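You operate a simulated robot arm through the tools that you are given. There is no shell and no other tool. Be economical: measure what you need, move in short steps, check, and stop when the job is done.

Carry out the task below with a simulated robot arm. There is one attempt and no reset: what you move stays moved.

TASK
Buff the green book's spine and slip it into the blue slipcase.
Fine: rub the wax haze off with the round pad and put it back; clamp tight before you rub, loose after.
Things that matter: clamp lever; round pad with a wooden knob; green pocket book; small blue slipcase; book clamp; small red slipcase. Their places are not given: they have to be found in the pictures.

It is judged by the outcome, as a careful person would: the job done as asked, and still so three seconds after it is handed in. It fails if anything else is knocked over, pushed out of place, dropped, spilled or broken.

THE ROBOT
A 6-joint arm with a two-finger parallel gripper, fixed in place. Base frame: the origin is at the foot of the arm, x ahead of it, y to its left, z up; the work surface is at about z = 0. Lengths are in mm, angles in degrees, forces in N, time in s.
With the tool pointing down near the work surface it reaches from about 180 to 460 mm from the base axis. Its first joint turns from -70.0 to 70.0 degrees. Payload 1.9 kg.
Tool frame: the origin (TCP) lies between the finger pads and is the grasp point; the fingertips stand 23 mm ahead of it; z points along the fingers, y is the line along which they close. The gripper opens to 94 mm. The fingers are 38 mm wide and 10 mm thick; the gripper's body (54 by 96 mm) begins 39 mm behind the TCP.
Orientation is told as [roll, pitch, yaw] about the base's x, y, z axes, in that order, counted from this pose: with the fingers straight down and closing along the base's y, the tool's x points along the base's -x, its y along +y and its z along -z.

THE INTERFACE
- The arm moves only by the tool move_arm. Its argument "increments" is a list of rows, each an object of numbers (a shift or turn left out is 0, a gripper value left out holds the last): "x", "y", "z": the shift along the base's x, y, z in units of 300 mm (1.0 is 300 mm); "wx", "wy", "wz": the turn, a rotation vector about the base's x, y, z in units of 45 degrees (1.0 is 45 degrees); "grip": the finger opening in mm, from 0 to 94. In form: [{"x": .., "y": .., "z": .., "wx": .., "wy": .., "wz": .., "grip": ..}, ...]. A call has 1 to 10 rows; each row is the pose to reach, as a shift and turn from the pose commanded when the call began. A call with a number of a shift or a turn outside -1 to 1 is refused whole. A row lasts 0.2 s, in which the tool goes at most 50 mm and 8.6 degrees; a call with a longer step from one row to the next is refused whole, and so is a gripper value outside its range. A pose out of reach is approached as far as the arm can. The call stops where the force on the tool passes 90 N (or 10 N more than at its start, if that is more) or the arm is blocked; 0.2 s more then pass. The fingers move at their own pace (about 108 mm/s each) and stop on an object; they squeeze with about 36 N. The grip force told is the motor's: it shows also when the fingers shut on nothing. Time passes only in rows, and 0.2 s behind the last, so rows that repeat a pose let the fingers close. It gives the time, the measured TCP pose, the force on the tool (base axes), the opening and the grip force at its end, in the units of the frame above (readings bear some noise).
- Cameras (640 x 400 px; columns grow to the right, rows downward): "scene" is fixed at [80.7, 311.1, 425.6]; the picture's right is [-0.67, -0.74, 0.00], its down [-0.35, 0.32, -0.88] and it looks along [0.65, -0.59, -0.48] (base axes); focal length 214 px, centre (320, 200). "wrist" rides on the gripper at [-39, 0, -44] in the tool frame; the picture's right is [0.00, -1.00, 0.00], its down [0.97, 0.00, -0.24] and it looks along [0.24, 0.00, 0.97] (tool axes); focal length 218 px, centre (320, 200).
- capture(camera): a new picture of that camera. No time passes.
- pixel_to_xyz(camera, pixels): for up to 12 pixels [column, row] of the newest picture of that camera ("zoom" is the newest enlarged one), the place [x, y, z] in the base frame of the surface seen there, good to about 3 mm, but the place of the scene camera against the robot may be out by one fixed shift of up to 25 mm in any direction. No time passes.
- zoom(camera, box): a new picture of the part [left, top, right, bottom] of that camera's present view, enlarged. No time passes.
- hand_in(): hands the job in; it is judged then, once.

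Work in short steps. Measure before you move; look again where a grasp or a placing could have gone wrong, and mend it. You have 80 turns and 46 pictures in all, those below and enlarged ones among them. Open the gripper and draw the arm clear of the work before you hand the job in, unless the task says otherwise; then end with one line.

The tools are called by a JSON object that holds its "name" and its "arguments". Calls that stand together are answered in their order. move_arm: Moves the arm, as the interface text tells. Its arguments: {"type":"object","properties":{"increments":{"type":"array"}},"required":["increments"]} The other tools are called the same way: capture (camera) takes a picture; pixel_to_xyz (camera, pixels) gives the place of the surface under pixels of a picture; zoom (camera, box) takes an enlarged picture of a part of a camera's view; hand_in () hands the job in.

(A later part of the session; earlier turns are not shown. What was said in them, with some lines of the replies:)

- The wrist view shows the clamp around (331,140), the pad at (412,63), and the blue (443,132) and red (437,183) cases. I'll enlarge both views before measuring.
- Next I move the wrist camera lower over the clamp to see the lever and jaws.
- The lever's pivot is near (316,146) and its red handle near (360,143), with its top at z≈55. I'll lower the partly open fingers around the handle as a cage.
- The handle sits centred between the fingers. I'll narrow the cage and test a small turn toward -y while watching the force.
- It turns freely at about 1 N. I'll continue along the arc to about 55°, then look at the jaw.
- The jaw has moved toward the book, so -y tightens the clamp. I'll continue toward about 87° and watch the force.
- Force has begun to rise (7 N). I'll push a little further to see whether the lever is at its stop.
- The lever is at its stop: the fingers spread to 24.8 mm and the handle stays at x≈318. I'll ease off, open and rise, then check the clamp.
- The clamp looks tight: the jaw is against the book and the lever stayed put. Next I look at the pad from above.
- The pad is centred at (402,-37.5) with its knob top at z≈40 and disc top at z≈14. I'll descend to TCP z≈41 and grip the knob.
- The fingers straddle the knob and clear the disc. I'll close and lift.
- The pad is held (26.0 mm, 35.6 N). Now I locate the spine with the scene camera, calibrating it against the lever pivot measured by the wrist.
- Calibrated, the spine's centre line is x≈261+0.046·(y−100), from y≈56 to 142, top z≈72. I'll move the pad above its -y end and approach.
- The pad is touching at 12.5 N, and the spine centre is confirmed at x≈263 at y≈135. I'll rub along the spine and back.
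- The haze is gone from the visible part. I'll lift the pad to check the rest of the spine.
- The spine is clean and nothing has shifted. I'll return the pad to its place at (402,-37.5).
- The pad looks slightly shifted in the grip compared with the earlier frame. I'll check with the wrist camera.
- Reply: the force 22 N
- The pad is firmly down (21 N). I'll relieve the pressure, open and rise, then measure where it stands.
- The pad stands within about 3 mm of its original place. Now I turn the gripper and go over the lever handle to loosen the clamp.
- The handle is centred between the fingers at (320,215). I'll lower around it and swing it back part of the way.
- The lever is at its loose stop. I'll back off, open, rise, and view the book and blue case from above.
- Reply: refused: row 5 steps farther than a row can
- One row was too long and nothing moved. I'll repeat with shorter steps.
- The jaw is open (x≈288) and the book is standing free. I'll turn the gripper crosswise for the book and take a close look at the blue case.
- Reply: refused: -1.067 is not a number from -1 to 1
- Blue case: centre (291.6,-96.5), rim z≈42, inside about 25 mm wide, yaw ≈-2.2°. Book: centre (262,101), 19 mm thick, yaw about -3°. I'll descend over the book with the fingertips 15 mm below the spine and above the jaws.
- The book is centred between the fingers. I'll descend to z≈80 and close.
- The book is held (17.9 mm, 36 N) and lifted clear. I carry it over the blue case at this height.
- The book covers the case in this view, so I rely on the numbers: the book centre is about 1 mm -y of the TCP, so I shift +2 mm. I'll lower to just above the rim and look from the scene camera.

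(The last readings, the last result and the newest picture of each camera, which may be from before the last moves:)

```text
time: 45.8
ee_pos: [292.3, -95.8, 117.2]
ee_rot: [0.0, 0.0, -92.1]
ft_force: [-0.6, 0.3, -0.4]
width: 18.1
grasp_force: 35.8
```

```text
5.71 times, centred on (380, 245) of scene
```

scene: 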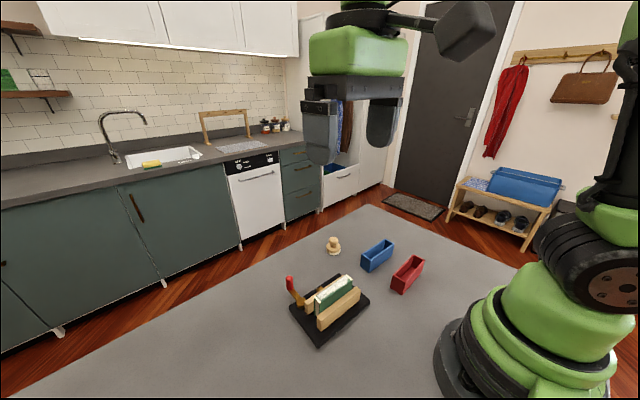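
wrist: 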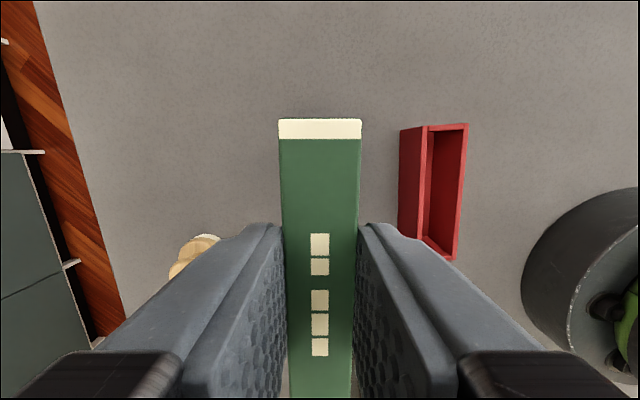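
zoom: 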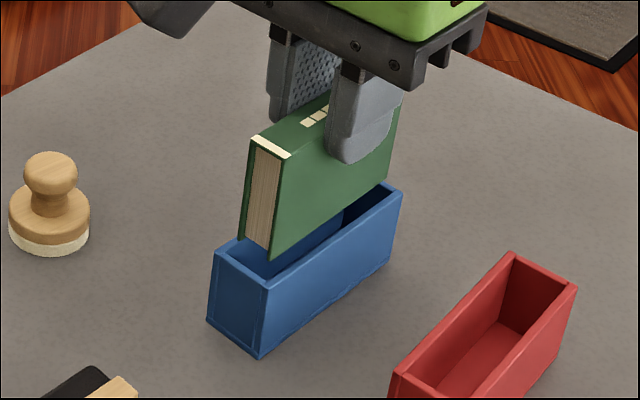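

{"name": "pixel_to_xyz", "arguments": {"camera": "zoom", "pixels": [[273, 246], [300, 228], [244, 228], [256, 242], [350, 190], [320, 261], [350, 239], [380, 217], [240, 270], [222, 251], [262, 285], [396, 192]]}}

```text
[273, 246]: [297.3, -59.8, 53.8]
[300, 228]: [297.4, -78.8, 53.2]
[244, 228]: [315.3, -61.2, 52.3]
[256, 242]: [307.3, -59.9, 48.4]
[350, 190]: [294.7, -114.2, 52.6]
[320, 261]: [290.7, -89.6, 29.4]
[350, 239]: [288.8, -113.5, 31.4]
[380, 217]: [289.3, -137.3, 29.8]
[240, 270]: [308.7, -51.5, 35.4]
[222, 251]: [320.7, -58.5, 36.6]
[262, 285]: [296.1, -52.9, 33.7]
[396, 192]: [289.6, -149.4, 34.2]
```

In scene-frame numbers the book face is about 2.5 mm inside the case wall and its end about 5 mm inside. I'll lower it slowly, shifting 1 mm +y.

{"name": "move_arm", "arguments": {"increments": [{"y": 0.003, "z": -0.02}, {"y": 0.003, "z": -0.04}, {"y": 0.003, "z": -0.06}, {"y": 0.003, "z": -0.07}]}}

```text
time: 46.8
ee_pos: [291.4, -94.7, 95.0]
ee_rot: [0.0, -0.1, -92.2]
ft_force: [-0.1, -0.2, -0.8]
width: 18.1
grasp_force: 35.5
```

There is no contact force at z=95, so the book is inside the case. I'll continue down.

{"name": "move_arm", "arguments": {"increments": [{"z": -0.03}, {"z": -0.05}, {"z": -0.065}, {"z": -0.075}, {"z": -0.075}]}}

{"name": "zoom", "arguments": {"camera": "scene", "box": [330, 210, 430, 280]}}

```text
time: 48.0
ee_pos: [292.6, -95.0, 72.5]
ee_rot: [0.1, 0.1, -92.1]
ft_force: [0.3, 0.6, -0.6]
width: 18.3
grasp_force: 35.5
```

```text
5.71 times, centred on (380, 245) of scene
```

zoom: 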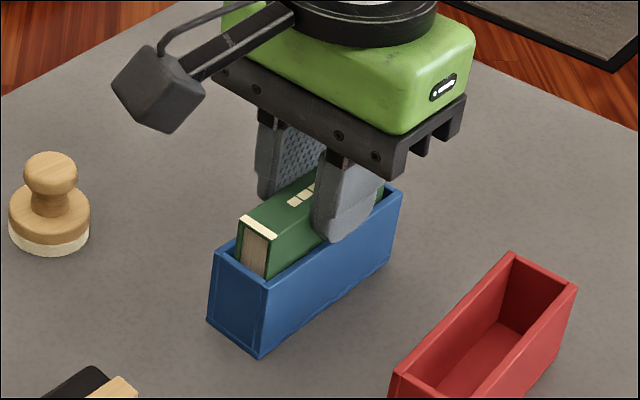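

The book is well inside. I'll lower in small steps until it touches the floor, keeping the fingertips above the rim.

{"name": "move_arm", "arguments": {"increments": [{"z": -0.006}, {"z": -0.01}, {"z": -0.013}, {"z": -0.013}]}}

```text
time: 49.0
ee_pos: [291.5, -94.3, 69.1]
ee_rot: [0.2, 0.0, -92.3]
ft_force: [-0.5, -0.6, -0.7]
width: 18.0
grasp_force: 35.3
```

{"name": "move_arm", "arguments": {"increments": [{"z": -0.003}, {"z": -0.005}, {"z": -0.007}, {"z": -0.007}]}}

```text
time: 50.0
ee_pos: [292.5, -94.9, 67.3]
ee_rot: [0.2, 0.0, -92.1]
ft_force: [-5.8, 1.1, 42.3]
width: 18.1
grasp_force: 36.2
```

The book is seated (42 N at z=67.3). I'll relieve the pressure, open, and rise straight up.

{"name": "move_arm", "arguments": {"increments": [{"z": 0.005}, {"z": 0.006, "grip": 26}, {"z": 0.006, "grip": 36}, {"z": 0.05, "grip": 36}, {"z": 0.15}, {"z": 0.3}, {"z": 0.45}, {"z": 0.55, "y": 0.08}, {"z": 0.55, "y": 0.2}, {"z": 0.55, "y": 0.2}]}}

{"name": "capture", "arguments": {"camera": "wrist"}}

{"name": "zoom", "arguments": {"camera": "scene", "box": [270, 210, 450, 350]}}

```text
time: 52.2
ee_pos: [290.5, -34.7, 231.5]
ee_rot: [0.1, 0.0, -92.1]
ft_force: [0.5, 0.0, -0.3]
width: 36.2
grasp_force: 0.1
```

```text
5 pictures are left
```

wrist: 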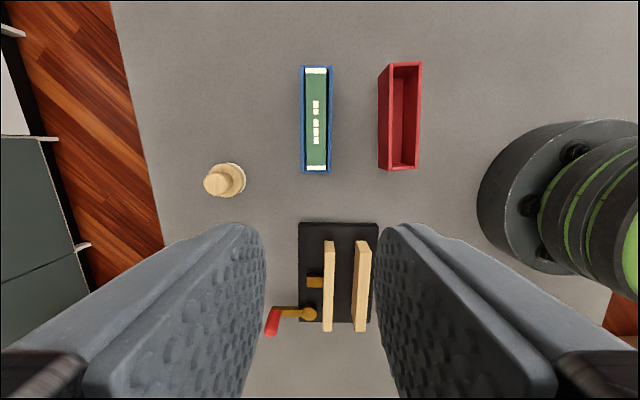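

```text
2.86 times, centred on (360, 280) of scene
```

zoom: 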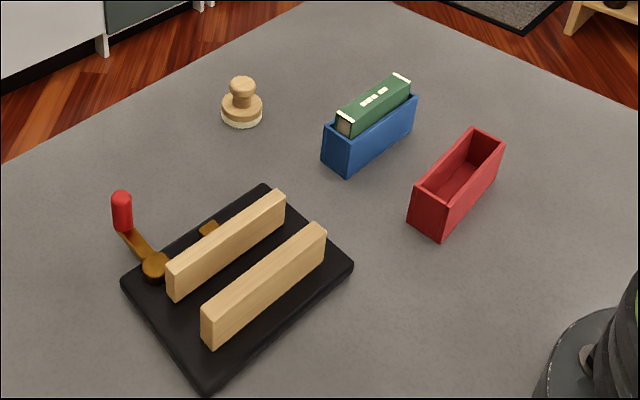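

{"name": "pixel_to_xyz", "arguments": {"camera": "wrist", "pixels": [[325, 90], [325, 150], [306, 120], [308, 90], [316, 72], [316, 167]]}}

{"name": "move_arm", "arguments": {"increments": [{"z": 0.1, "grip": 80}, {"z": 0.2}, {"z": 0.2}, {"z": 0.2}]}}

```text
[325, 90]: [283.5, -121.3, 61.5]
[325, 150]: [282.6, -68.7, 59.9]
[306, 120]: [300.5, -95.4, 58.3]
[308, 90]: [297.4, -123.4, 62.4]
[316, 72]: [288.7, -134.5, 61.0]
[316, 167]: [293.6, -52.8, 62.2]
```

```text
time: 53.2
ee_pos: [291.4, -35.0, 291.2]
ee_rot: [0.1, 0.1, -92.1]
ft_force: [-0.1, 0.1, -0.9]
width: 80.2
grasp_force: 0.0
```

The spine top is level at z≈61, as expected for a book resting on the case floor. The pad is back, the clamp is loose and the arm is clear, so I'm handing in.

{"name": "hand_in", "arguments": {}}

```text
The job is handed in.
```

The green book's spine is buffed clean and the book is seated in the blue slipcase; the round pad is back within about 3 mm of where it stood, and the clamp is loose.
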